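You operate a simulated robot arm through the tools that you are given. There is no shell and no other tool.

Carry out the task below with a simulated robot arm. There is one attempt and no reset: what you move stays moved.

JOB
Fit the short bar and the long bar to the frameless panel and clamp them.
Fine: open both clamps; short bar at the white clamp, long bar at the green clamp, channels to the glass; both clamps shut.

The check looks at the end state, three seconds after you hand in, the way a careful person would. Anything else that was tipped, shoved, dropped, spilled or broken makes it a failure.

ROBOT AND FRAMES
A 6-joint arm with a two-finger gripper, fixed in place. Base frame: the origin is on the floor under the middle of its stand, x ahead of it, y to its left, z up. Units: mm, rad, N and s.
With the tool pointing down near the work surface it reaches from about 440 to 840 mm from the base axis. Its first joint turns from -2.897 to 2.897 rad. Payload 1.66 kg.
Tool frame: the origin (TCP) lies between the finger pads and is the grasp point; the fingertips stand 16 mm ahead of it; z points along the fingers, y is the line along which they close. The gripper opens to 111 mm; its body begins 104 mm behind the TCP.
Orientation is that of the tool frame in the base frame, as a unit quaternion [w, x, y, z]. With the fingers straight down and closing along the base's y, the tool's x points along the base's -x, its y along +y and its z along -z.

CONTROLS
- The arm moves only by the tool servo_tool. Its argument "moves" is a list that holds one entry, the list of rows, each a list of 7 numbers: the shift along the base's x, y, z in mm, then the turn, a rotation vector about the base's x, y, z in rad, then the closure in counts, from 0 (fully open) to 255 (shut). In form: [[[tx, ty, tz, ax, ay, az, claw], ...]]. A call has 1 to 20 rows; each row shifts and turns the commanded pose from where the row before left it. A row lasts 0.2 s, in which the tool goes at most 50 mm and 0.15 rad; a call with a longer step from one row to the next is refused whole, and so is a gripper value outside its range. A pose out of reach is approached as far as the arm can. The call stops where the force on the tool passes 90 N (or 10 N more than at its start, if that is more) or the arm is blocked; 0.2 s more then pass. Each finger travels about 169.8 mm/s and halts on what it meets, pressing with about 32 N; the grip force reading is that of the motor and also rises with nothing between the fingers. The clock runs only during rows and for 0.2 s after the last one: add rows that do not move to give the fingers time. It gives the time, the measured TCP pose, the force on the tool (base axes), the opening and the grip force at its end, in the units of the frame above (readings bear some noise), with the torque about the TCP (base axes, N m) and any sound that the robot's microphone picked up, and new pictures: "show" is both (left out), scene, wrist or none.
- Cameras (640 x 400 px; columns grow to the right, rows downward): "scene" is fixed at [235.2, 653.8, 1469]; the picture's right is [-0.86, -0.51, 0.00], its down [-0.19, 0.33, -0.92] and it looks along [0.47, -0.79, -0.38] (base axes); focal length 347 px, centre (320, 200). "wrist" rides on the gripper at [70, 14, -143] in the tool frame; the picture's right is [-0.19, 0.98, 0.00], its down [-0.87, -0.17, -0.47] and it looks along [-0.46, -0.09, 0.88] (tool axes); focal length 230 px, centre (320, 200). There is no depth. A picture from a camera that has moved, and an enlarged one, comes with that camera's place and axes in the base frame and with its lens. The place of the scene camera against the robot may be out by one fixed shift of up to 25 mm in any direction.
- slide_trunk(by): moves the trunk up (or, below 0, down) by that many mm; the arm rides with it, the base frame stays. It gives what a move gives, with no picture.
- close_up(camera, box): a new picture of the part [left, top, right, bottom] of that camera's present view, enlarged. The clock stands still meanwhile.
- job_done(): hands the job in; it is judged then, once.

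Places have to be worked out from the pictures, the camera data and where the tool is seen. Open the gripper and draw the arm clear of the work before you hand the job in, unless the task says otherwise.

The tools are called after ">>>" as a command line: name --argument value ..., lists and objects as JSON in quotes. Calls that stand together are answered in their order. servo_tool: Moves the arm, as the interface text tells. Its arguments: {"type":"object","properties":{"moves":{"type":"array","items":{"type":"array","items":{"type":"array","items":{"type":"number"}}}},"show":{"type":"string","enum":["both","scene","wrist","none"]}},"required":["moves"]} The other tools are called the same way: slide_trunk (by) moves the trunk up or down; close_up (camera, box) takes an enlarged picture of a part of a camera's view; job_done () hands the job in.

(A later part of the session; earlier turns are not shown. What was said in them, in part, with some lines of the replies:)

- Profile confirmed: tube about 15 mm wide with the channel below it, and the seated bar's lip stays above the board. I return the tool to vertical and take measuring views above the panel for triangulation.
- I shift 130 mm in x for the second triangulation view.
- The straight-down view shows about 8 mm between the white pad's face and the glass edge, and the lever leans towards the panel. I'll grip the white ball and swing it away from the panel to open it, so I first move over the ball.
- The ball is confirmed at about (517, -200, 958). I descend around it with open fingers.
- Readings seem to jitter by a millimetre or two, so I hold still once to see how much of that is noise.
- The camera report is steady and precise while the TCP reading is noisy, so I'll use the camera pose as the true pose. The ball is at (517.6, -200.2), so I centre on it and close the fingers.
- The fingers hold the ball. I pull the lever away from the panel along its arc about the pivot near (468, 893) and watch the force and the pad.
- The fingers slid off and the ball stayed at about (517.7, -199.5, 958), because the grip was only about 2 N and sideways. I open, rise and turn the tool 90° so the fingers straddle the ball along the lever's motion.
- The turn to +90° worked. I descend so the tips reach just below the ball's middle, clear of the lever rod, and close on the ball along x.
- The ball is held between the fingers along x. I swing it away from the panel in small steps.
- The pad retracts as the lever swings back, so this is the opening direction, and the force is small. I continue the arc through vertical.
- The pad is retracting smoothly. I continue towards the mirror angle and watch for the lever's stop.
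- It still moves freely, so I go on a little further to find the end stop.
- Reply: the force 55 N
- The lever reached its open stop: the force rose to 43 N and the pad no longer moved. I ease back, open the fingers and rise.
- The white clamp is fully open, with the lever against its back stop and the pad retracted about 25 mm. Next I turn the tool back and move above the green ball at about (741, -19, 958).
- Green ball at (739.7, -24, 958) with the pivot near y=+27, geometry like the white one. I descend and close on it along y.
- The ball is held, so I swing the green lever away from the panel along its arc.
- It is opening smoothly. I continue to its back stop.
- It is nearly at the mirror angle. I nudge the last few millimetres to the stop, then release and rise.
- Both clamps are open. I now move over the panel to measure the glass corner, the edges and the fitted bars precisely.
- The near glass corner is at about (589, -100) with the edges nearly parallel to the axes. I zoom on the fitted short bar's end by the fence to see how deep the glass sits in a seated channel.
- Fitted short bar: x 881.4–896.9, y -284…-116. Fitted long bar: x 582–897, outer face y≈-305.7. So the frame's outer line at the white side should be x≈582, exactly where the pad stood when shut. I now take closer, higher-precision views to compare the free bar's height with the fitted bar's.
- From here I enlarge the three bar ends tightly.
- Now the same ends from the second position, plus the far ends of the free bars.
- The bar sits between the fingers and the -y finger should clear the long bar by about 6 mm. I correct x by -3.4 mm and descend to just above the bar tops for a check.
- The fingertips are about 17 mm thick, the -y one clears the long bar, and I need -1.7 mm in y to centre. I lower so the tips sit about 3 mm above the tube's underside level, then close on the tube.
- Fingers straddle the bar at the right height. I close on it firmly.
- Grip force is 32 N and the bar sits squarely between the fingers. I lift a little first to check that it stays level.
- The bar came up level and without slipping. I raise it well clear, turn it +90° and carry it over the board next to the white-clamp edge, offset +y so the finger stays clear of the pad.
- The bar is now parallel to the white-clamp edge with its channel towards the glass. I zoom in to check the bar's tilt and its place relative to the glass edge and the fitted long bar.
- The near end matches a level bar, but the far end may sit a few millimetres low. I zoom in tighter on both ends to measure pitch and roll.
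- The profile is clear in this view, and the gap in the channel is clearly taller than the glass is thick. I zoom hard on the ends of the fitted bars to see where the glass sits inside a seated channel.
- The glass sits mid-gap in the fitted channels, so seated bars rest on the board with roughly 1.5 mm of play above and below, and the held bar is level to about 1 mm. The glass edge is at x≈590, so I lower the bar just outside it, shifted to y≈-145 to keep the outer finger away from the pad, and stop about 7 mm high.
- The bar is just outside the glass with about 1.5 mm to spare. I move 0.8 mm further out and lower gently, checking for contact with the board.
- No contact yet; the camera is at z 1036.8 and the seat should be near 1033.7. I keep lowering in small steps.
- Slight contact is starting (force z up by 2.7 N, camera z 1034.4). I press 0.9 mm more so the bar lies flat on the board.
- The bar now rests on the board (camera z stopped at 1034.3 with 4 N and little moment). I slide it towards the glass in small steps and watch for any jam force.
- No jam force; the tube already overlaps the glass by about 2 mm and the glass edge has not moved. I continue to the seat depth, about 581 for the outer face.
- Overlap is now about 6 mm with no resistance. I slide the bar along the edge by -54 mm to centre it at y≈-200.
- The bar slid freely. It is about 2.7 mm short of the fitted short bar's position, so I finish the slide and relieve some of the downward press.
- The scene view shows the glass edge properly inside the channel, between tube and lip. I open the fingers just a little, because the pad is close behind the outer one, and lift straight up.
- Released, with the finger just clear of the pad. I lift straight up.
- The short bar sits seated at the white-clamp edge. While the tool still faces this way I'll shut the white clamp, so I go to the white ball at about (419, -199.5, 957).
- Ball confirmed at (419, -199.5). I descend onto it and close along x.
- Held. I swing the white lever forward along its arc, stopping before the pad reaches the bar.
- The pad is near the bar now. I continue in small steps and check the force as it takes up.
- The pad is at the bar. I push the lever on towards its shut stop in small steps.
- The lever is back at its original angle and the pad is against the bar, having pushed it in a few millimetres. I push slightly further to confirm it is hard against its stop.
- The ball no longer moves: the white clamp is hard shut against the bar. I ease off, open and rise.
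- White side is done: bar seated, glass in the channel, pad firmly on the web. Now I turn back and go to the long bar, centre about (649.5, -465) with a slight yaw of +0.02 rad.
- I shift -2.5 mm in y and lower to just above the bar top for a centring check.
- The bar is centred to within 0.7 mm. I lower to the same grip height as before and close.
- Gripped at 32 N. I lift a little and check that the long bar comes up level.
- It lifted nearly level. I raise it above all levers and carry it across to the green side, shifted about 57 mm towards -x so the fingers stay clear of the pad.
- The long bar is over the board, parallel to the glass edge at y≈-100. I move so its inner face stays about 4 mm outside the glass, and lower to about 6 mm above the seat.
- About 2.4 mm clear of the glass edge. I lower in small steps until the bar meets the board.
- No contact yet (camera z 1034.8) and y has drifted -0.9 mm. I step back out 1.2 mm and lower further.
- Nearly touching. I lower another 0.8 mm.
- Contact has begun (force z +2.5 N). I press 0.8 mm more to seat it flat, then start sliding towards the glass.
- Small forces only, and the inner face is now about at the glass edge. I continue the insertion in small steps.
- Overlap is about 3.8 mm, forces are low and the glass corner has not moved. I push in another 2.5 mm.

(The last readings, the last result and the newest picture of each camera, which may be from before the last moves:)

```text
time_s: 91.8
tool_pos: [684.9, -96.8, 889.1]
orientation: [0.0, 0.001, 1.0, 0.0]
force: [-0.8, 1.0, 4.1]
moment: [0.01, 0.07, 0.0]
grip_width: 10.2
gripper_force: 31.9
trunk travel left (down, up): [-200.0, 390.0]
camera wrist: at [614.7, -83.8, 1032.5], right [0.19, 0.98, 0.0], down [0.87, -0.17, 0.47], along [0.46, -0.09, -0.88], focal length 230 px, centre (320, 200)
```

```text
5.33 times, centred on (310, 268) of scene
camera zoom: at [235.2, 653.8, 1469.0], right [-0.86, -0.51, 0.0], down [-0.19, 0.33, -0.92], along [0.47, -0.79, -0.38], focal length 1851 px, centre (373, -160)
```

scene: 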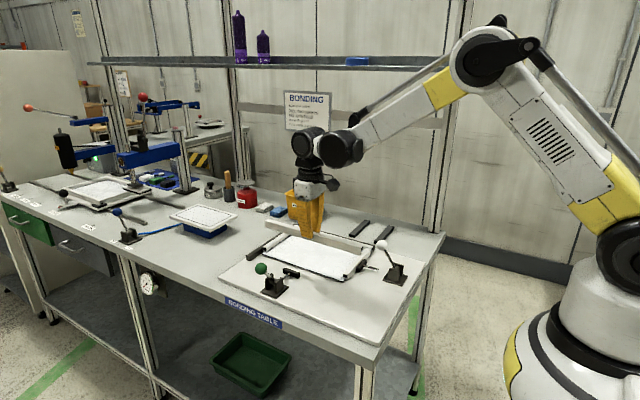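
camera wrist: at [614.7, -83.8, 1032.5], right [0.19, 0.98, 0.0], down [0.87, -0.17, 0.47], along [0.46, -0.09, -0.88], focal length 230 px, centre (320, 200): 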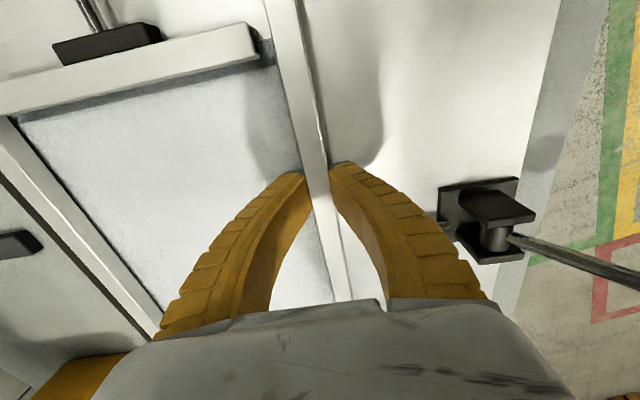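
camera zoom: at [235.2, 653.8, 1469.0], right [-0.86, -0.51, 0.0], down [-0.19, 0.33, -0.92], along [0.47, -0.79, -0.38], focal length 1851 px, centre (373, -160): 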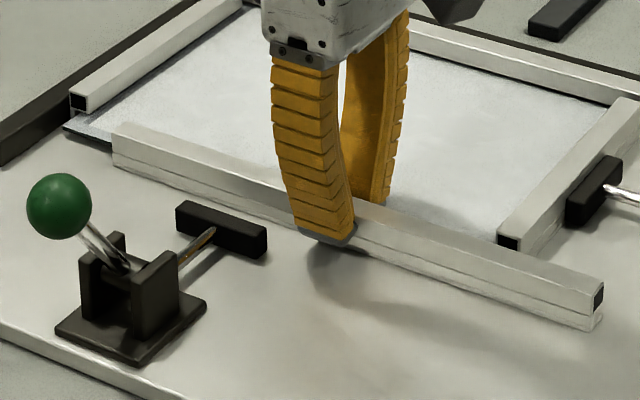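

Overlap about 6 mm now. I slide the bar +x along the edge by 50 mm, then check its ends.

>>> servo_tool --moves '[[[5, 0, 0, 0, 0, 0, 245], [5, 0, 0, 0, 0, 0, 245], [5, 0, 0, 0, 0, 0, 245], [5, 0, 0, 0, 0, 0, 245], [5, 0, 0, 0, 0, 0, 245], [5, 0, 0, 0, 0, 0, 245], [5, 0, 0, 0, 0, 0, 245], [5, 0, 0, 0, 0, 0, 245], [5, 0, 0, 0, 0, 0, 245], [5, 0, 0, 0, 0, 0, 245], [0, 0, 0, 0, 0, 0, 245], [0, 0, 0, 0, 0, 0, 245]]]' --show "wrist"

>>> close_up --camera "wrist" --box '[180, 0, 340, 100]'

>>> close_up --camera "scene" --box '[250, 230, 370, 305]'

>>> close_up --camera "scene" --box '[326, 262, 374, 292]'

```text
time_s: 94.4
tool_pos: [734.6, -97.8, 890.5]
orientation: [0.0, 0.0, 1.0, 0.0]
force: [-0.9, -1.5, 4.3]
moment: [0.02, 0.06, 0.0]
grip_width: 10.8
gripper_force: 32.4
trunk travel left (down, up): [-200.0, 390.0]
camera wrist: at [664.8, -84.5, 1032.3], right [0.19, 0.98, 0.0], down [0.87, -0.17, 0.47], along [0.46, -0.09, -0.88], focal length 230 px, centre (320, 200)
```

wrist: 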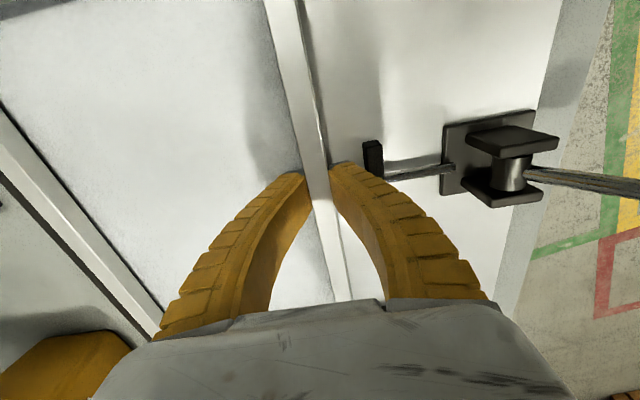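

```text
4.00 times, centred on (260, 50) of wrist
camera zoom: at [664.8, -84.5, 1032.3], right [0.19, 0.98, 0.0], down [0.87, -0.17, 0.47], along [0.46, -0.09, -0.88], focal length 920 px, centre (560, 800)
```

zoom: 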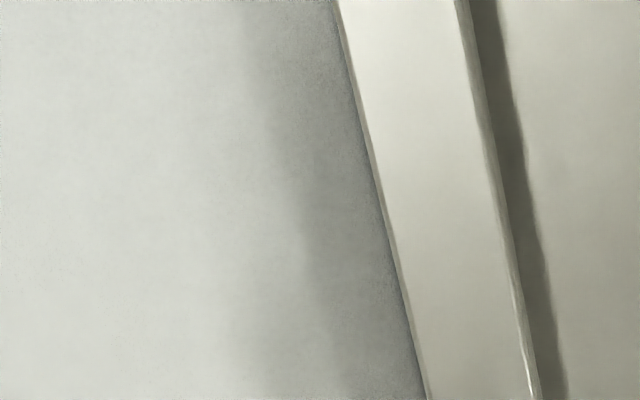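

```text
5.33 times, centred on (310, 268) of scene
camera zoom: at [235.2, 653.8, 1469.0], right [-0.86, -0.51, 0.0], down [-0.19, 0.33, -0.92], along [0.47, -0.79, -0.38], focal length 1851 px, centre (373, -160)
```

zoom: 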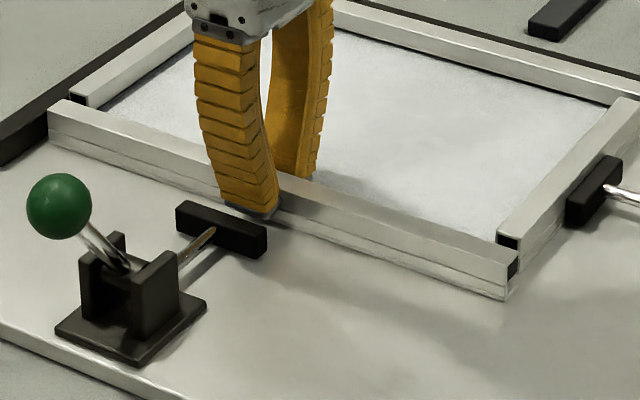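

```text
13.33 times, centred on (350, 277) of scene
camera zoom: at [235.2, 653.8, 1469.0], right [-0.86, -0.51, 0.0], down [-0.19, 0.33, -0.92], along [0.47, -0.79, -0.38], focal length 4627 px, centre (-80, -827)
```

zoom: 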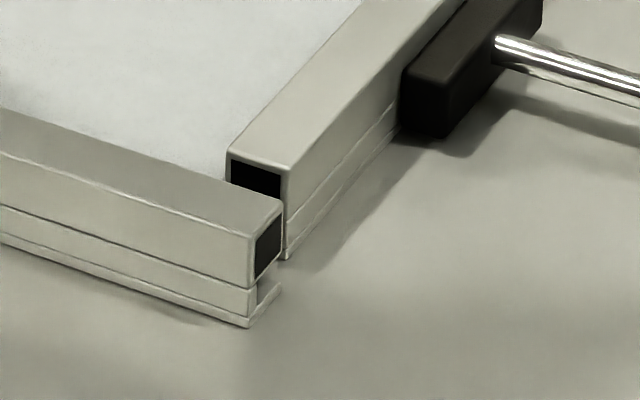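

About 5 mm remain to be flush with the other bars' ends. I slide the last bit and compare the ends.

>>> servo_tool --moves '[[[2, 0, 0, 0, 0, 0, 245], [2, 0, 0, 0, 0, 0, 245], [0.8, 0, 0, 0, 0, 0, 245], [0, 0, 0, 0, 0, 0, 245], [0, 0, 0, 0, 0, 0, 245]]]' --show "none"

>>> close_up --camera "scene" --box '[326, 262, 374, 292]'

>>> close_up --camera "scene" --box '[250, 240, 298, 270]'

>>> close_up --camera "wrist" --box '[220, 100, 400, 300]'

```text
time_s: 95.6
tool_pos: [740.2, -98.8, 888.6]
orientation: [0.0, 0.0, 1.0, 0.0]
force: [-1.4, -1.2, 4.7]
moment: [-0.04, 0.06, 0.0]
grip_width: 10.7
gripper_force: 31.9
trunk travel left (down, up): [-200.0, 390.0]
```

```text
13.33 times, centred on (350, 277) of scene
camera zoom: at [235.2, 653.8, 1469.0], right [-0.86, -0.51, 0.0], down [-0.19, 0.33, -0.92], along [0.47, -0.79, -0.38], focal length 4627 px, centre (-80, -827)
```

zoom: 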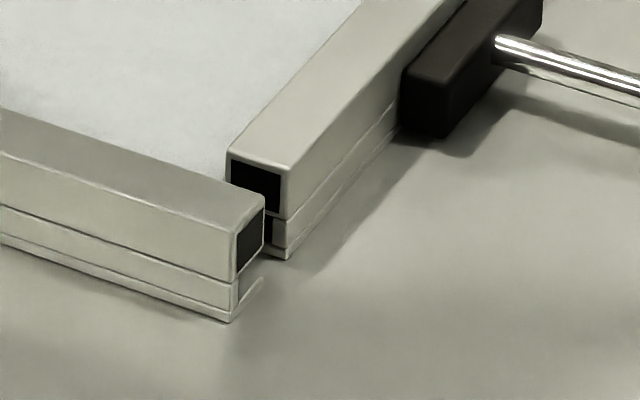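

```text
13.33 times, centred on (274, 255) of scene
camera zoom: at [235.2, 653.8, 1469.0], right [-0.86, -0.51, 0.0], down [-0.19, 0.33, -0.92], along [0.47, -0.79, -0.38], focal length 4627 px, centre (933, -533)
```

zoom: 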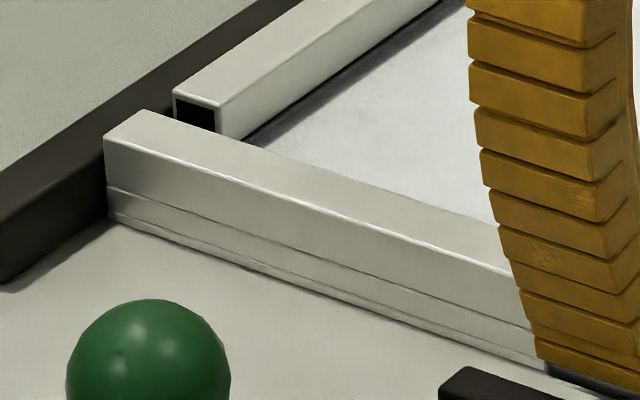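

```text
2.00 times, centred on (310, 200) of wrist
camera zoom: at [669.2, -84.3, 1032.3], right [0.19, 0.98, 0.0], down [0.87, -0.17, 0.47], along [0.46, -0.09, -0.88], focal length 460 px, centre (340, 200)
```

zoom: 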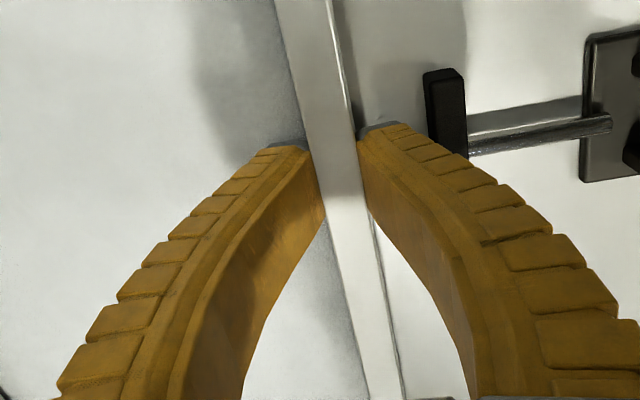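

The long bar is now in place, its far end at the fence and its near end roughly flush with the frame. I open the fingers slightly, since the green pad is close behind, and check.

>>> servo_tool --moves '[[[0, 0, 0, 0, 0, 0, 230], [0, 0, 0, 0, 0, 0, 215], [0, 0, 0, 0, 0, 0, 203], [0, 0, 0, 0, 0, 0, 203], [0, 0, 0, 0, 0, 0, 203]]]' --show "wrist"

>>> close_up --camera "wrist" --box '[220, 100, 400, 300]'

>>> close_up --camera "scene" --box '[250, 230, 370, 305]'

```text
time_s: 96.8
tool_pos: [739.0, -97.3, 888.5]
orientation: [0.0, 0.0, 1.0, 0.0]
force: [1.3, 0.1, 0.5]
moment: [-0.02, 0.0, 0.01]
grip_width: 25.5
gripper_force: 2.1
trunk travel left (down, up): [-200.0, 390.0]
camera wrist: at [669.5, -84.3, 1032.0], right [0.19, 0.98, 0.0], down [0.87, -0.17, 0.47], along [0.46, -0.09, -0.88], focal length 230 px, centre (320, 200)
```

wrist: 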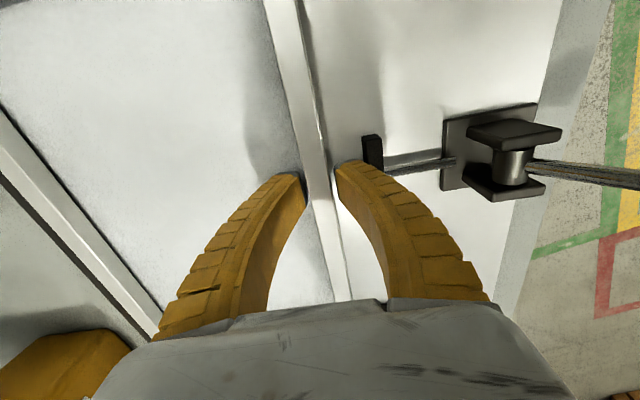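

```text
2.00 times, centred on (310, 200) of wrist
camera zoom: at [669.5, -84.3, 1032.0], right [0.19, 0.98, 0.0], down [0.87, -0.17, 0.47], along [0.46, -0.09, -0.88], focal length 460 px, centre (340, 200)
```

zoom: 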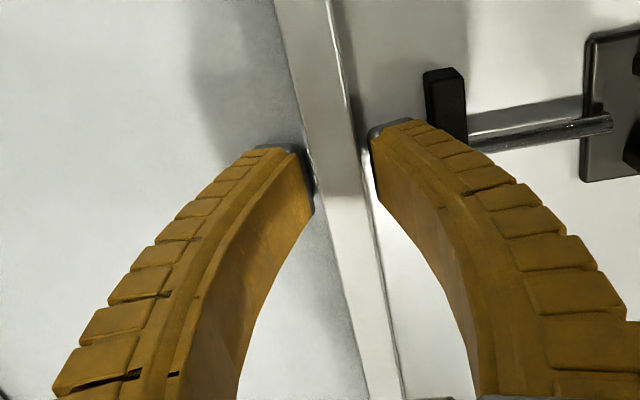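

```text
5.33 times, centred on (310, 268) of scene
camera zoom: at [235.2, 653.8, 1469.0], right [-0.86, -0.51, 0.0], down [-0.19, 0.33, -0.92], along [0.47, -0.79, -0.38], focal length 1851 px, centre (373, -160)
```

zoom: 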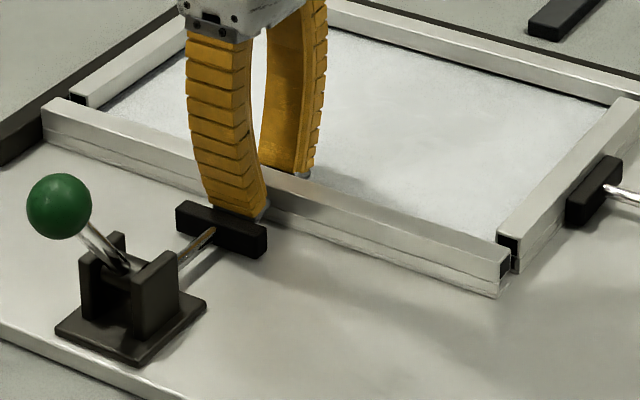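

The bar is free of both fingers, which still clear the pad. I lift straight up and look at the whole frame.

>>> servo_tool --moves '[[[0, 0, 6, 0, 0, 0, 203], [0, 0, 12, 0, 0, 0, 203], [0, 0, 30, 0, 0, 0, 203], [0, 0, 40, 0, 0, 0, 203], [0, 10, 40, 0, 0, 0, 0], [0, 20, 20, 0, 0, 0, 0], [0, 0, 0, 0, 0, 0, 0]]]' --show "wrist"

>>> close_up --camera "scene" --box '[240, 225, 400, 325]'

>>> close_up --camera "scene" --box '[326, 262, 374, 292]'

>>> close_up --camera "scene" --box '[250, 240, 298, 270]'

```text
time_s: 98.4
tool_pos: [738.0, -66.0, 1038.8]
orientation: [0.0, 0.0, 1.0, 0.0]
force: [-0.5, -0.1, 0.2]
moment: [-0.02, 0.03, -0.03]
grip_width: 111.0
gripper_force: 0.0
trunk travel left (down, up): [-200.0, 390.0]
camera wrist: at [668.8, -52.8, 1181.0], right [0.19, 0.98, 0.0], down [0.87, -0.17, 0.47], along [0.46, -0.09, -0.88], focal length 230 px, centre (320, 200)
```

wrist: 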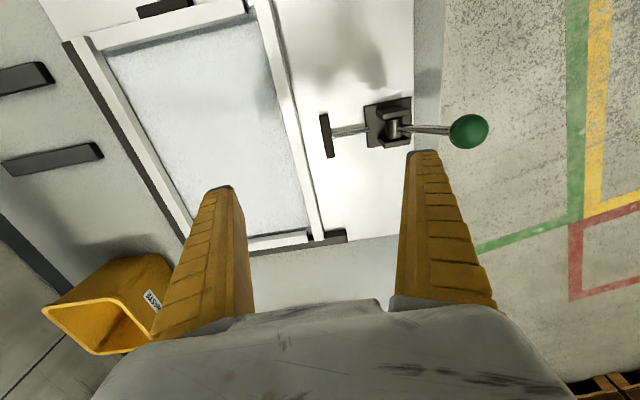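

```text
4.00 times, centred on (320, 275) of scene
camera zoom: at [235.2, 653.8, 1469.0], right [-0.86, -0.51, 0.0], down [-0.19, 0.33, -0.92], along [0.47, -0.79, -0.38], focal length 1388 px, centre (320, -100)
```

zoom: 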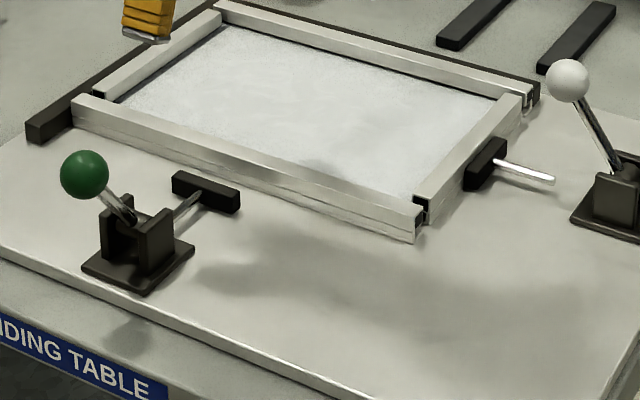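

```text
13.33 times, centred on (350, 277) of scene
camera zoom: at [235.2, 653.8, 1469.0], right [-0.86, -0.51, 0.0], down [-0.19, 0.33, -0.92], along [0.47, -0.79, -0.38], focal length 4627 px, centre (-80, -827)
```

zoom: 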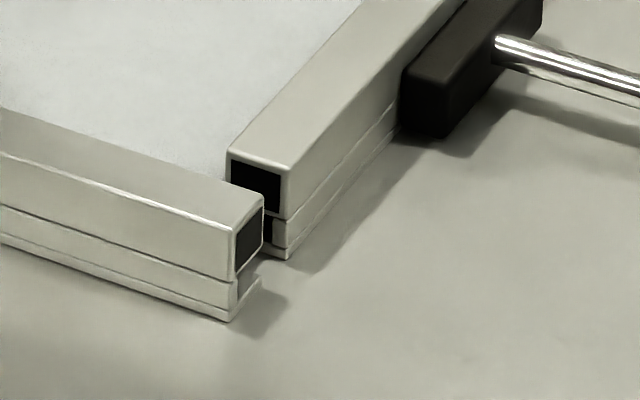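

```text
13.33 times, centred on (274, 255) of scene
camera zoom: at [235.2, 653.8, 1469.0], right [-0.86, -0.51, 0.0], down [-0.19, 0.33, -0.92], along [0.47, -0.79, -0.38], focal length 4627 px, centre (933, -533)
```

zoom: 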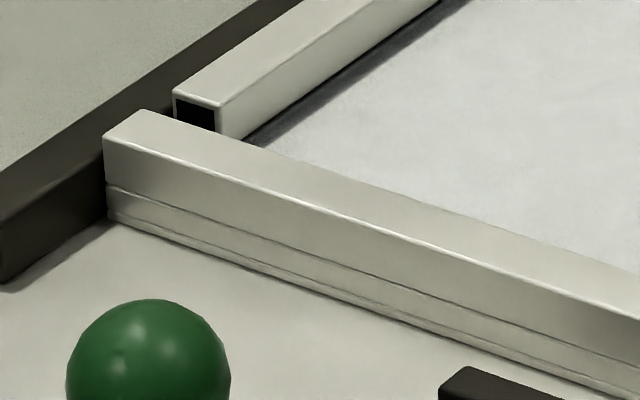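

The frame looks closed. Before clamping I check from the -x side that the glass edge really lies inside the long bar's channel.

>>> servo_tool --moves '[[[-43, 0, -4, 0, -0.1, 0, 0], [-43, 0, -6, 0, -0.12, 0, 0], [-43, 0, -8, 0, -0.12, 0, 0], [-43, 0, -10, 0, -0.13, 0, 0], [-43, 0, -10, 0, -0.13, 0, 0], [0, 0, 0, 0, 0, 0, 0]]]' --show "wrist"

```text
time_s: 99.8
tool_pos: [526.4, -63.4, 996.0]
orientation: [0.296, 0.0, 0.955, 0.0]
force: [-0.1, -0.4, -0.2]
moment: [-0.01, -0.04, 0.01]
grip_width: 110.8
gripper_force: 0.1
trunk travel left (down, up): [-200.0, 390.0]
camera wrist: at [387.1, -50.6, 1075.8], right [0.16, 0.98, 0.11], down [0.45, -0.17, 0.88], along [0.88, -0.09, -0.46], focal length 230 px, centre (320, 200)
```

wrist: 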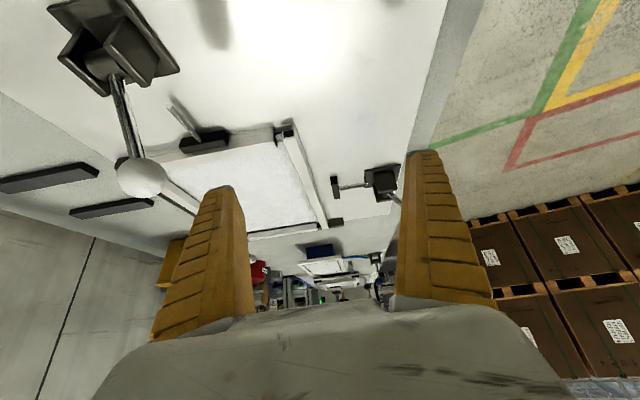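

>>> close_up --camera "wrist" --box '[262, 115, 310, 145]'

>>> close_up --camera "wrist" --box '[270, 118, 302, 138]'

>>> close_up --camera "wrist" --box '[120, 90, 344, 240]'

```text
13.33 times, centred on (286, 130) of wrist
camera zoom: at [387.1, -50.6, 1075.8], right [0.16, 0.98, 0.11], down [0.45, -0.17, 0.88], along [0.88, -0.09, -0.46], focal length 3068 px, centre (773, 1133)
```

zoom: 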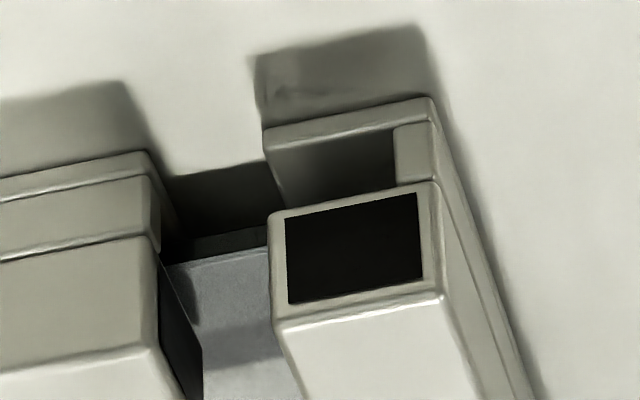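

```text
16.00 times, centred on (286, 128) of wrist
camera zoom: at [387.1, -50.6, 1075.8], right [0.16, 0.98, 0.11], down [0.45, -0.17, 0.88], along [0.88, -0.09, -0.46], focal length 3681 px, centre (864, 1352)
```

zoom: 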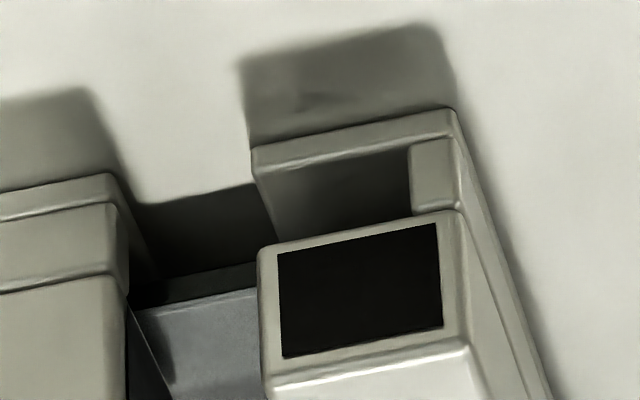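

```text
2.67 times, centred on (232, 165) of wrist
camera zoom: at [387.1, -50.6, 1075.8], right [0.16, 0.98, 0.11], down [0.45, -0.17, 0.88], along [0.88, -0.09, -0.46], focal length 614 px, centre (555, 293)
```

zoom: 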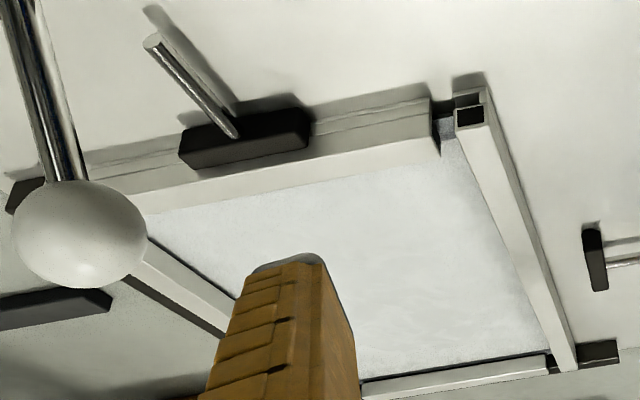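

The glass edge sits mid-height in the long bar's channel, as it should. Now I return upright to the green ball, open at about (740, 77, 957).

>>> servo_tool --moves '[[[10, 5, 40, 0, 0.1, 0, 0], [36, 24, 4, 0, 0.12, 0, 0], [36, 24, 0, 0, 0.12, 0, 0], [36, 24, 0, 0, 0.13, 0, 0], [36, 24, 0, 0, 0.13, 0, 0], [36, 24, 0, 0, 0, 0, 0], [24, 16, 0, 0, 0, 0, 0], [0, 0, 0, 0, 0, 0, 0], [0, 0, 0, 0, 0, 0, 0]]]' --show "wrist"

>>> close_up --camera "wrist" --box '[220, 80, 400, 200]'

```text
time_s: 101.8
tool_pos: [738.5, 74.4, 1043.5]
orientation: [0.001, -0.001, 1.0, 0.0]
force: [-0.7, 0.1, 0.5]
moment: [0.0, 0.04, -0.03]
grip_width: 110.9
gripper_force: 0.0
trunk travel left (down, up): [-200.0, 390.0]
camera wrist: at [669.6, 87.7, 1186.7], right [0.19, 0.98, 0.0], down [0.87, -0.17, 0.47], along [0.46, -0.09, -0.88], focal length 230 px, centre (320, 200)
```

wrist: 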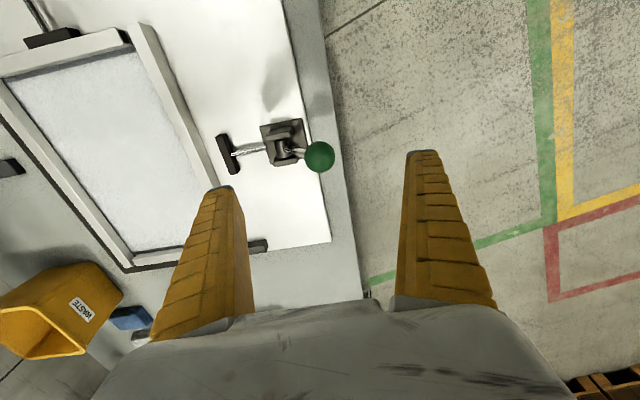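

```text
3.33 times, centred on (310, 140) of wrist
camera zoom: at [669.6, 87.7, 1186.7], right [0.19, 0.98, 0.0], down [0.87, -0.17, 0.47], along [0.46, -0.09, -0.88], focal length 767 px, centre (353, 400)
```

zoom: 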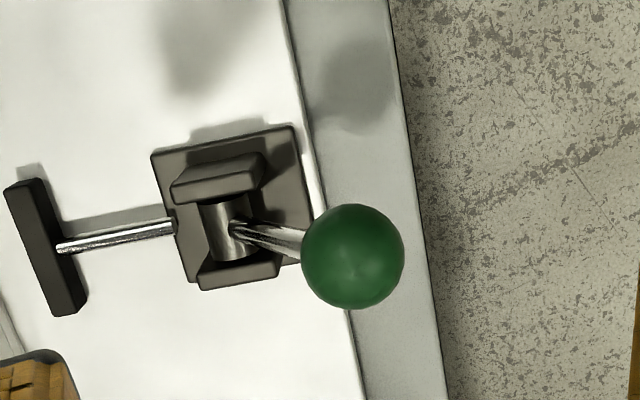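

Ball at about (740.4, 74). I descend onto it and close along y.

>>> servo_tool --moves '[[[0.3, 0.4, -30, 0, 0, 0, 0], [0.3, 0.4, -30, 0, 0, 0, 0], [0, 0, -16.5, 0, 0, 0, 0], [0, 0, 0, 0, 0, 0, 0], [0, 0, 0, 0, 0, 0, 160], [0, 0, 0, 0, 0, 0, 195], [0, 0, 0, 0, 0, 0, 195]]]' --show "wrist"

```text
time_s: 103.4
tool_pos: [741.5, 74.7, 965.7]
orientation: [-0.001, 0.0, 1.0, 0.001]
force: [-1.3, -4.5, -0.5]
moment: [0.01, 0.05, 0.01]
grip_width: 31.3
gripper_force: 4.1
trunk travel left (down, up): [-200.0, 390.0]
camera wrist: at [670.6, 88.6, 1109.6], right [0.19, 0.98, 0.0], down [0.87, -0.17, 0.47], along [0.46, -0.09, -0.88], focal length 230 px, centre (320, 200)
```

wrist: 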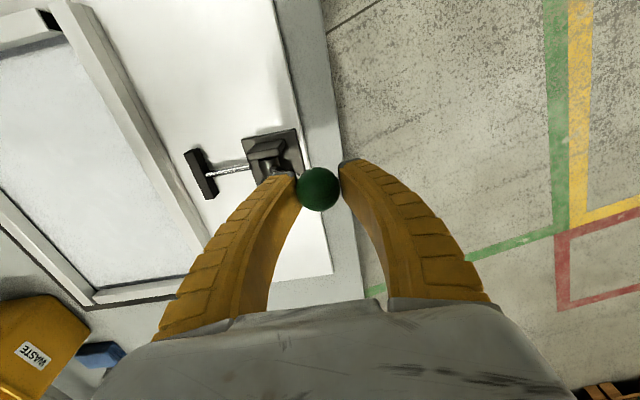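

Held. I swing the green lever forward along its arc, stopping short of pad contact.

>>> servo_tool --moves '[[[0, -5.9, 3.9, 0, 0, 0, 195], [0, -6.3, 3.3, 0, 0, 0, 195], [0, -6.5, 2.7, 0, 0, 0, 195], [0, -6.8, 2.1, 0, 0, 0, 195], [0, -6.8, 1.6, 0, 0, 0, 195], [0, -7, 0.9, 0, 0, 0, 195], [0, -7.1, 0.3, 0, 0, 0, 195], [0, -7.1, -0.3, 0, 0, 0, 195], [0, -7, -0.9, 0, 0, 0, 195], [0, -6.8, -1.6, 0, 0, 0, 195], [0, 0, 0, 0, 0, 0, 195]]]' --show "wrist"

>>> close_up --camera "scene" --box '[240, 225, 344, 295]'

```text
time_s: 105.8
tool_pos: [739.8, 7.2, 979.8]
orientation: [0.0, 0.0, 1.0, 0.001]
force: [0.0, -1.3, -1.2]
moment: [-0.02, -0.02, 0.01]
grip_width: 29.9
gripper_force: 2.6
trunk travel left (down, up): [-200.0, 390.0]
camera wrist: at [669.4, 20.4, 1122.6], right [0.19, 0.98, 0.0], down [0.87, -0.17, 0.47], along [0.46, -0.09, -0.88], focal length 230 px, centre (320, 200)
```

wrist: 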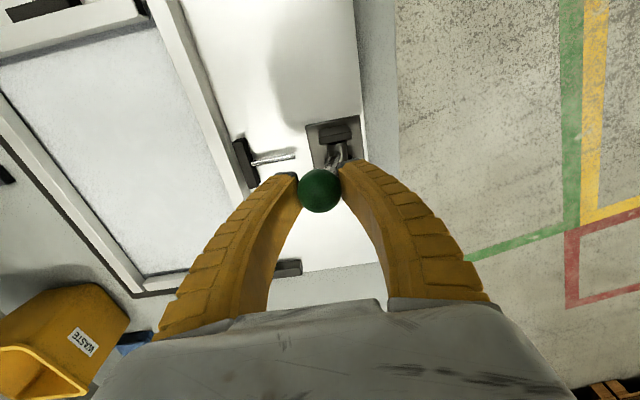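

```text
5.71 times, centred on (292, 260) of scene
camera zoom: at [235.2, 653.8, 1469.0], right [-0.86, -0.51, 0.0], down [-0.19, 0.33, -0.92], along [0.47, -0.79, -0.38], focal length 1983 px, centre (480, -143)
```

zoom: 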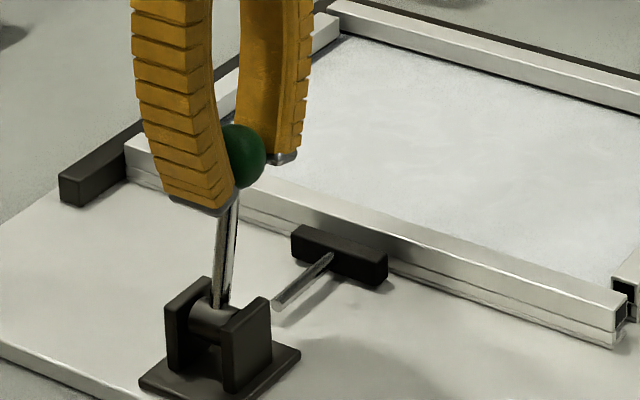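

The pad approaches the bar. I continue in small steps.

>>> servo_tool --moves '[[[0, -3.4, -1, 0, 0, 0, 195], [0, -3.4, -1.1, 0, 0, 0, 195], [0, -3.2, -1.3, 0, 0, 0, 195], [0, -3.2, -1.5, 0, 0, 0, 195], [0, -3.2, -1.6, 0, 0, 0, 195], [0, -3.2, -1.6, 0, 0, 0, 195], [0, 0, 0, 0, 0, 0, 195]]]' --show "none"

>>> close_up --camera "scene" --box '[240, 225, 344, 295]'

>>> close_up --camera "wrist" --box '[180, 40, 340, 200]'

```text
time_s: 107.4
tool_pos: [738.4, -12.7, 971.3]
orientation: [0.0, -0.001, 1.0, 0.0]
force: [4.1, -3.4, -1.8]
moment: [0.0, -0.01, 0.04]
grip_width: 31.0
gripper_force: 4.2
trunk travel left (down, up): [-200.0, 390.0]
```

```text
5.71 times, centred on (292, 260) of scene
camera zoom: at [235.2, 653.8, 1469.0], right [-0.86, -0.51, 0.0], down [-0.19, 0.33, -0.92], along [0.47, -0.79, -0.38], focal length 1983 px, centre (480, -143)
```

zoom: 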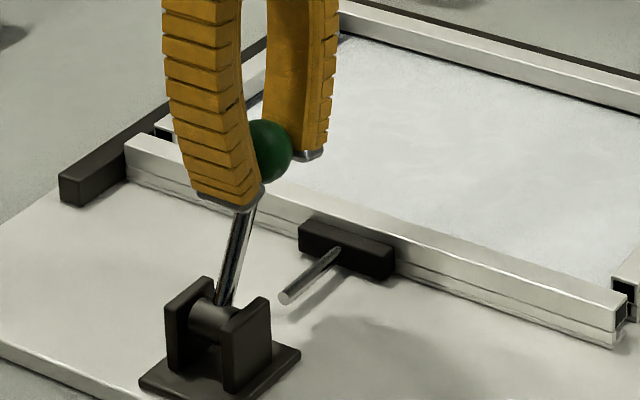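

```text
2.50 times, centred on (260, 120) of wrist
camera zoom: at [668.8, 0.4, 1114.1], right [0.19, 0.98, 0.0], down [0.87, -0.17, 0.47], along [0.46, -0.09, -0.88], focal length 575 px, centre (470, 400)
```

zoom: 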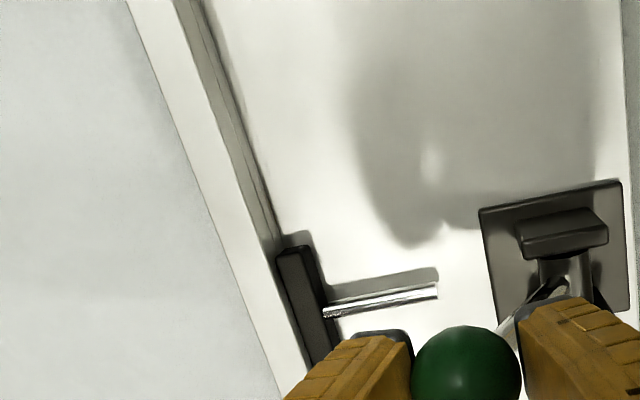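

The pad is at the bar's web. I push on to the shut stop.

>>> servo_tool --moves '[[[0, -2.2, -1.4, 0, 0, 0, 195], [0, -2.2, -1.4, 0, 0, 0, 195], [0, -2.2, -1.5, 0, 0, 0, 195], [0, -2.2, -1.6, 0, 0, 0, 195], [0, 0, 0, 0, 0, 0, 195]]]' --show "none"

>>> close_up --camera "scene" --box '[240, 225, 344, 295]'

>>> close_up --camera "wrist" --box '[180, 40, 340, 200]'

```text
time_s: 108.6
tool_pos: [739.8, -23.2, 965.8]
orientation: [0.0, 0.0, 1.0, -0.001]
force: [-0.1, -2.8, -1.3]
moment: [0.0, 0.0, -0.03]
grip_width: 30.5
gripper_force: 3.2
trunk travel left (down, up): [-200.0, 390.0]
```

```text
5.71 times, centred on (292, 260) of scene
camera zoom: at [235.2, 653.8, 1469.0], right [-0.86, -0.51, 0.0], down [-0.19, 0.33, -0.92], along [0.47, -0.79, -0.38], focal length 1983 px, centre (480, -143)
```

zoom: 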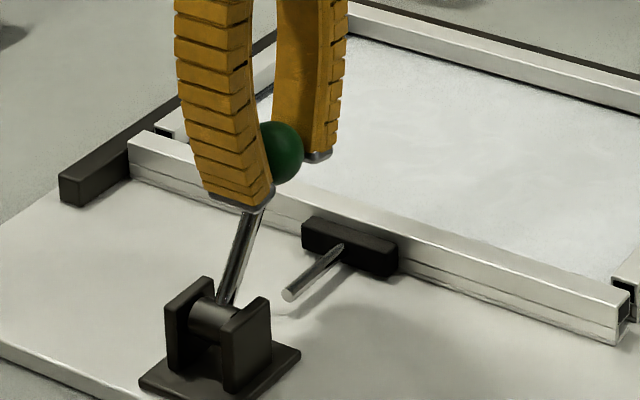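

```text
2.50 times, centred on (260, 120) of wrist
camera zoom: at [669.7, -8.8, 1108.4], right [0.19, 0.98, 0.0], down [0.87, -0.17, 0.47], along [0.46, -0.09, -0.88], focal length 575 px, centre (470, 400)
```

zoom: 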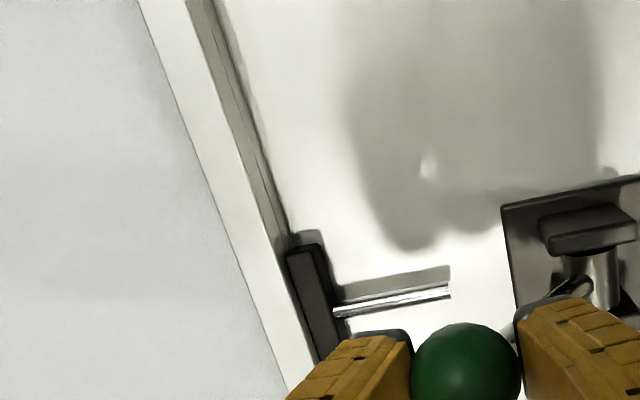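

The pad is pressing the bar. I push slightly further to be sure the lever is on its stop.

>>> servo_tool --moves '[[[0, -1.8, -1.3, 0, 0, 0, 195], [0, -1.8, -1.4, 0, 0, 0, 195], [0, -1.2, -1, 0, 0, 0, 195], [0, 0, 0, 0, 0, 0, 195], [0, 0, 0, 0, 0, 0, 195]]]' --show "none"

>>> close_up --camera "scene" --box '[240, 225, 344, 295]'

>>> close_up --camera "wrist" --box '[180, 40, 340, 200]'

```text
time_s: 109.8
tool_pos: [738.7, -24.6, 961.3]
orientation: [0.0, 0.0, 1.0, 0.0]
force: [0.2, 3.6, 0.2]
moment: [0.01, 0.0, 0.02]
grip_width: 31.1
gripper_force: 3.5
trunk travel left (down, up): [-200.0, 390.0]
```

```text
5.71 times, centred on (292, 260) of scene
camera zoom: at [235.2, 653.8, 1469.0], right [-0.86, -0.51, 0.0], down [-0.19, 0.33, -0.92], along [0.47, -0.79, -0.38], focal length 1983 px, centre (480, -143)
```

zoom: 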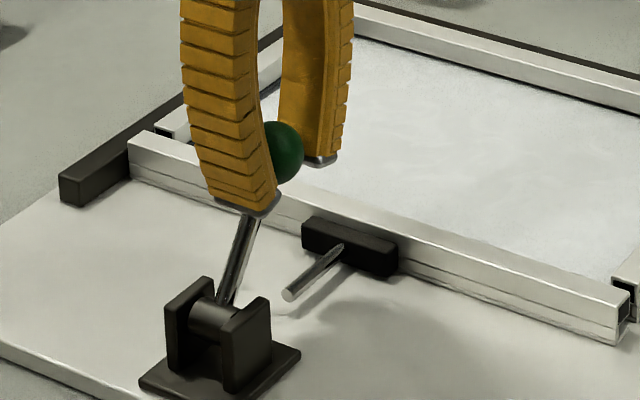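

```text
2.50 times, centred on (260, 120) of wrist
camera zoom: at [669.1, -12.3, 1103.9], right [0.19, 0.98, 0.0], down [0.87, -0.17, 0.47], along [0.46, -0.09, -0.88], focal length 575 px, centre (470, 400)
```

zoom: 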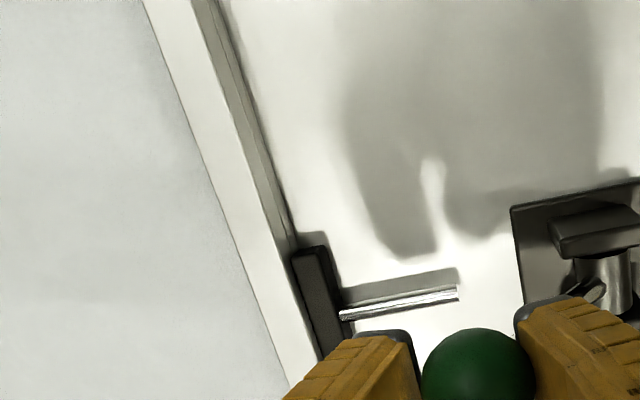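

The force has reversed to +3.6 N and the pad is exactly where it was when originally shut. One more small push to confirm the hard stop.

>>> servo_tool --moves '[[[0, -1.5, -1.1, 0, 0, 0, 195], [0, -1.5, -1.1, 0, 0, 0, 195], [0, 0, 0, 0, 0, 0, 195], [0, 0, 0, 0, 0, 0, 195]]]' --show "none"

>>> close_up --camera "scene" --box '[240, 225, 344, 295]'

```text
time_s: 110.8
tool_pos: [739.6, -28.8, 959.3]
orientation: [0.0, 0.0, 1.0, 0.0]
force: [2.5, 10.8, 1.3]
moment: [0.0, -0.08, 0.05]
grip_width: 36.3
gripper_force: 6.5
trunk travel left (down, up): [-200.0, 390.0]
```

```text
5.71 times, centred on (292, 260) of scene
camera zoom: at [235.2, 653.8, 1469.0], right [-0.86, -0.51, 0.0], down [-0.19, 0.33, -0.92], along [0.47, -0.79, -0.38], focal length 1983 px, centre (480, -143)
```

zoom: 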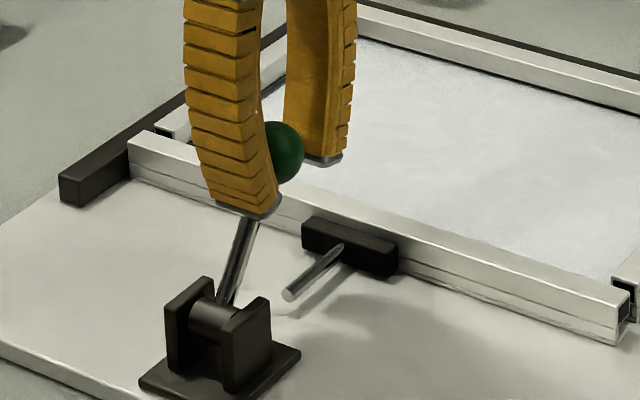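

The force rose to 10.8 N with no movement, so the green clamp is hard shut. I ease off, open and rise clear.

>>> servo_tool --moves '[[[0, 3, 2, 0, 0, 0, 190], [0, 2, 1.5, 0, 0, 0, 150], [0, 0, 0, 0, 0, 0, 60], [0, 0, 0, 0, 0, 0, 0], [0, 0, 0, 0, 0, 0, 0], [0, 0, 30, 0, 0, 0, 0], [0, 0, 40, 0, 0, 0, 0], [0, 0, 30, 0, 0, 0, 0], [0, 0, 0, 0, 0, 0, 0]]]' --show "both"

>>> close_up --camera "scene" --box '[240, 220, 420, 320]'

>>> close_up --camera "scene" --box '[270, 250, 334, 290]'

>>> close_up --camera "scene" --box '[326, 250, 390, 290]'

```text
time_s: 112.8
tool_pos: [739.1, -21.5, 1063.1]
orientation: [0.0, -0.001, 1.0, -0.001]
force: [0.3, -0.2, -0.3]
moment: [0.0, -0.01, 0.02]
grip_width: 110.9
gripper_force: 0.0
trunk travel left (down, up): [-200.0, 390.0]
camera wrist: at [668.9, -8.4, 1206.9], right [0.19, 0.98, 0.0], down [0.87, -0.17, 0.47], along [0.46, -0.09, -0.88], focal length 230 px, centre (320, 200)
```

scene: 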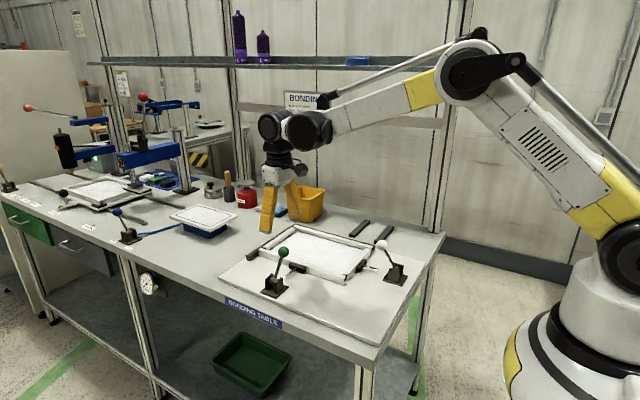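
wrist: 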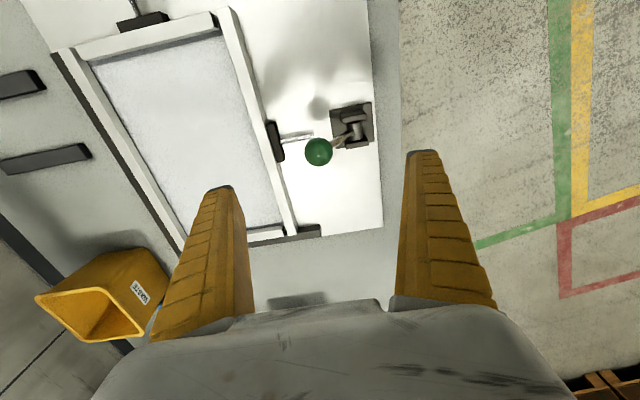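

```text
3.56 times, centred on (330, 270) of scene
camera zoom: at [235.2, 653.8, 1469.0], right [-0.86, -0.51, 0.0], down [-0.19, 0.33, -0.92], along [0.47, -0.79, -0.38], focal length 1234 px, centre (284, -49)
```

zoom: 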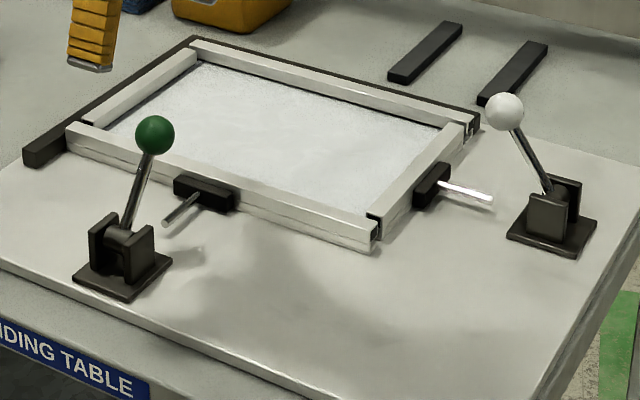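

```text
10.00 times, centred on (302, 270) of scene
camera zoom: at [235.2, 653.8, 1469.0], right [-0.86, -0.51, 0.0], down [-0.19, 0.33, -0.92], along [0.47, -0.79, -0.38], focal length 3470 px, centre (500, -500)
```

zoom: 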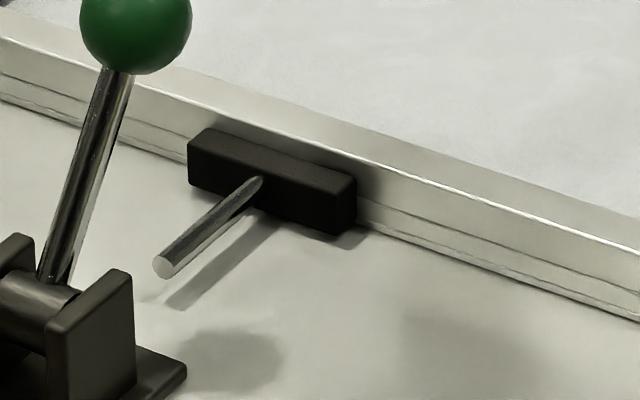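

```text
10.00 times, centred on (358, 270) of scene
camera zoom: at [235.2, 653.8, 1469.0], right [-0.86, -0.51, 0.0], down [-0.19, 0.33, -0.92], along [0.47, -0.79, -0.38], focal length 3470 px, centre (-60, -500)
```

zoom: 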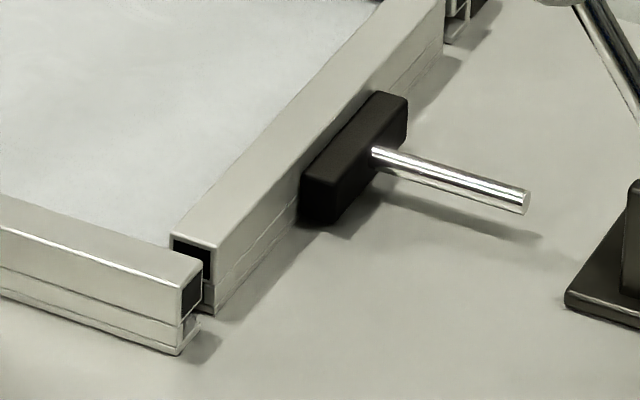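

Both clamps are shut on their bars. I take a final overhead look at the corners and pads to verify alignment.

>>> servo_tool --moves '[[[-25, -32, 5, 0, 0, 0, 0], [-25, -32, 5, 0, 0, 0, 0], [-25, -32, 5, 0, 0, 0, 0], [-20, -20, 0, 0, 0, 0, 0], [0, 0, 0, 0, 0, 0, 0], [0, 0, 0, 0, 0, 0, 0]]]' --show "wrist"

>>> close_up --camera "wrist" --box '[160, 40, 420, 300]'

>>> close_up --camera "wrist" --box '[290, 70, 386, 130]'

>>> close_up --camera "wrist" --box '[170, 80, 266, 140]'

```text
time_s: 114.2
tool_pos: [644.1, -142.0, 1074.7]
orientation: [0.0, 0.0, 1.0, 0.0]
force: [1.0, 0.2, 0.0]
moment: [0.04, -0.04, -0.01]
grip_width: 110.7
gripper_force: 0.0
trunk travel left (down, up): [-200.0, 390.0]
camera wrist: at [574.3, -127.6, 1218.4], right [0.19, 0.98, 0.0], down [0.87, -0.17, 0.47], along [0.46, -0.09, -0.88], focal length 230 px, centre (320, 200)
```

wrist: 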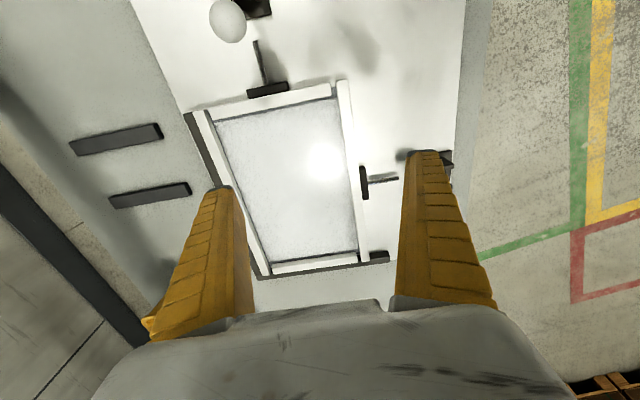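

```text
1.54 times, centred on (290, 170) of wrist
camera zoom: at [574.3, -127.6, 1218.4], right [0.19, 0.98, 0.0], down [0.87, -0.17, 0.47], along [0.46, -0.09, -0.88], focal length 354 px, centre (366, 246)
```

zoom: 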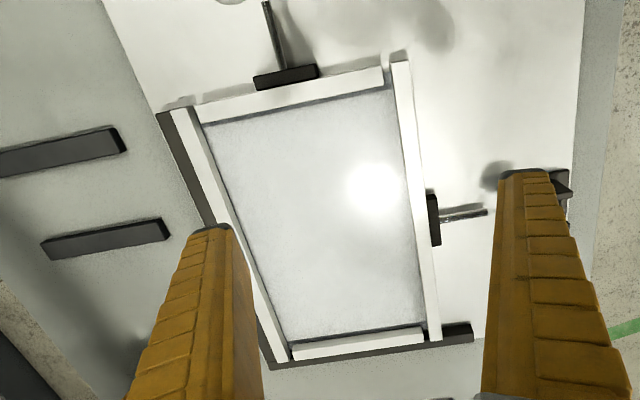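

```text
6.67 times, centred on (338, 100) of wrist
camera zoom: at [574.3, -127.6, 1218.4], right [0.19, 0.98, 0.0], down [0.87, -0.17, 0.47], along [0.46, -0.09, -0.88], focal length 1534 px, centre (200, 867)
```

zoom: 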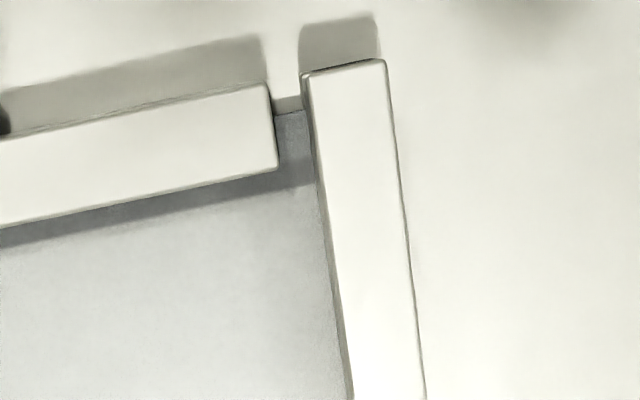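

```text
6.67 times, centred on (218, 110) of wrist
camera zoom: at [574.3, -127.6, 1218.4], right [0.19, 0.98, 0.0], down [0.87, -0.17, 0.47], along [0.46, -0.09, -0.88], focal length 1534 px, centre (1000, 800)
```

zoom: 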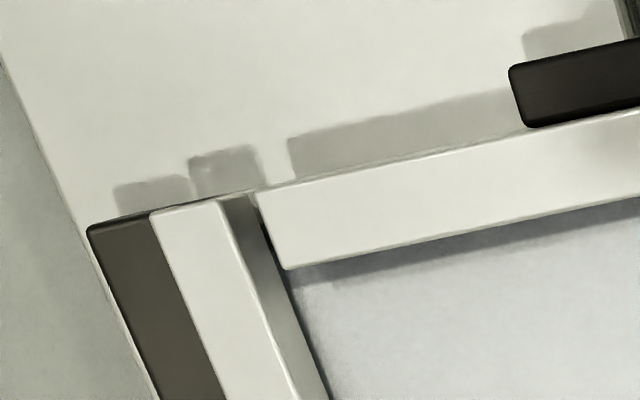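

Everything lines up: flush corners, both pads on their bars, both levers shut, rests untouched. I open fully (already open) and draw the arm up and back, clear of the work.

>>> servo_tool --moves '[[[-10, -5, 40, 0, 0, 0, 0], [-30, -12, 35, 0, 0, 0, 0], [-40, -12, 25, 0, 0, 0, 0], [-45, -15, 15, 0, 0, 0, 0], [-45, -15, 10, 0, 0, 0, 0], [-45, -15, 5, 0, 0, 0, 0], [-45, -15, 5, 0, 0, 0, 0], [-40, -15, 0, 0, 0, 0, 0], [-20, -8, 0, 0, 0, 0, 0], [0, 0, 0, 0, 0, 0, 0]]]' --show "both"

>>> close_up --camera "scene" --box '[230, 200, 440, 330]'

```text
time_s: 116.4
tool_pos: [324.3, -253.5, 1211.5]
orientation: [0.0, 0.001, 1.0, 0.0]
force: [-0.5, 0.7, 0.5]
moment: [-0.01, 0.03, 0.01]
grip_width: 110.8
gripper_force: 0.0
trunk travel left (down, up): [-200.0, 390.0]
camera wrist: at [254.4, -240.0, 1354.8], right [0.19, 0.98, 0.0], down [0.87, -0.17, 0.47], along [0.46, -0.09, -0.88], focal length 230 px, centre (320, 200)
```

scene: 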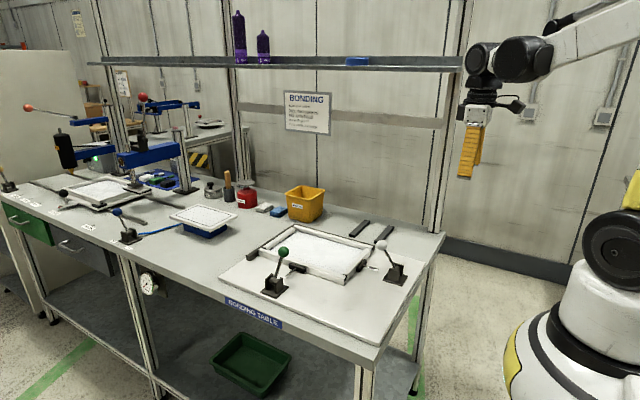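
wrist: 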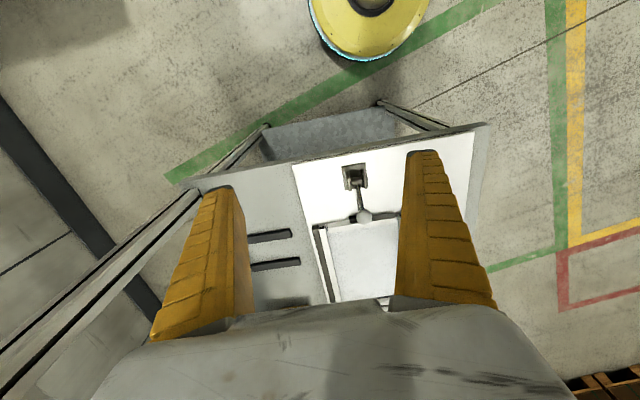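

```text
3.05 times, centred on (335, 265) of scene
camera zoom: at [235.2, 653.8, 1469.0], right [-0.86, -0.51, 0.0], down [-0.19, 0.33, -0.92], along [0.47, -0.79, -0.38], focal length 1058 px, centre (274, 2)
```

zoom: 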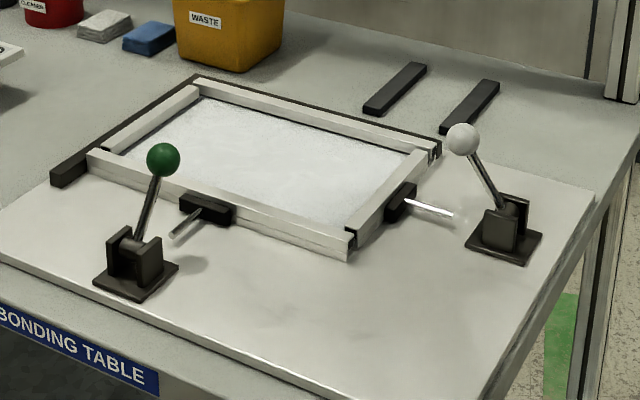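

The arm is clear with its gripper open. Both bars are fitted with their channels on the glass, both clamps are shut, and nothing else has been disturbed, so I hand the job in.

>>> job_done

```text
The job is handed in.
```

Both bars are fitted to the panel and clamped, and the job is handed in; I don't have the check's verdict yet.

- **Clamps opened:** I swung both levers back to their stops before bringing in either bar.
- **Short bar:** it sits at the white clamp, turned 90° so its channel faces the glass. The scene camera showed the glass edge between the tube and the lip.
- **Long bar:** it sits at the green clamp. A view from the end showed the glass edge about mid-height in its channel. Its far end is at the fence, and its near end is flush with the short bar to about 1 mm.
- **Clamps shut:** both levers are back on their forward stops, and each pad presses on its bar. Extra push on the levers did not move them further.

The glass did not shift during either fit, and nothing else on the table looks moved. The arm is back near its starting pose with the gripper open.
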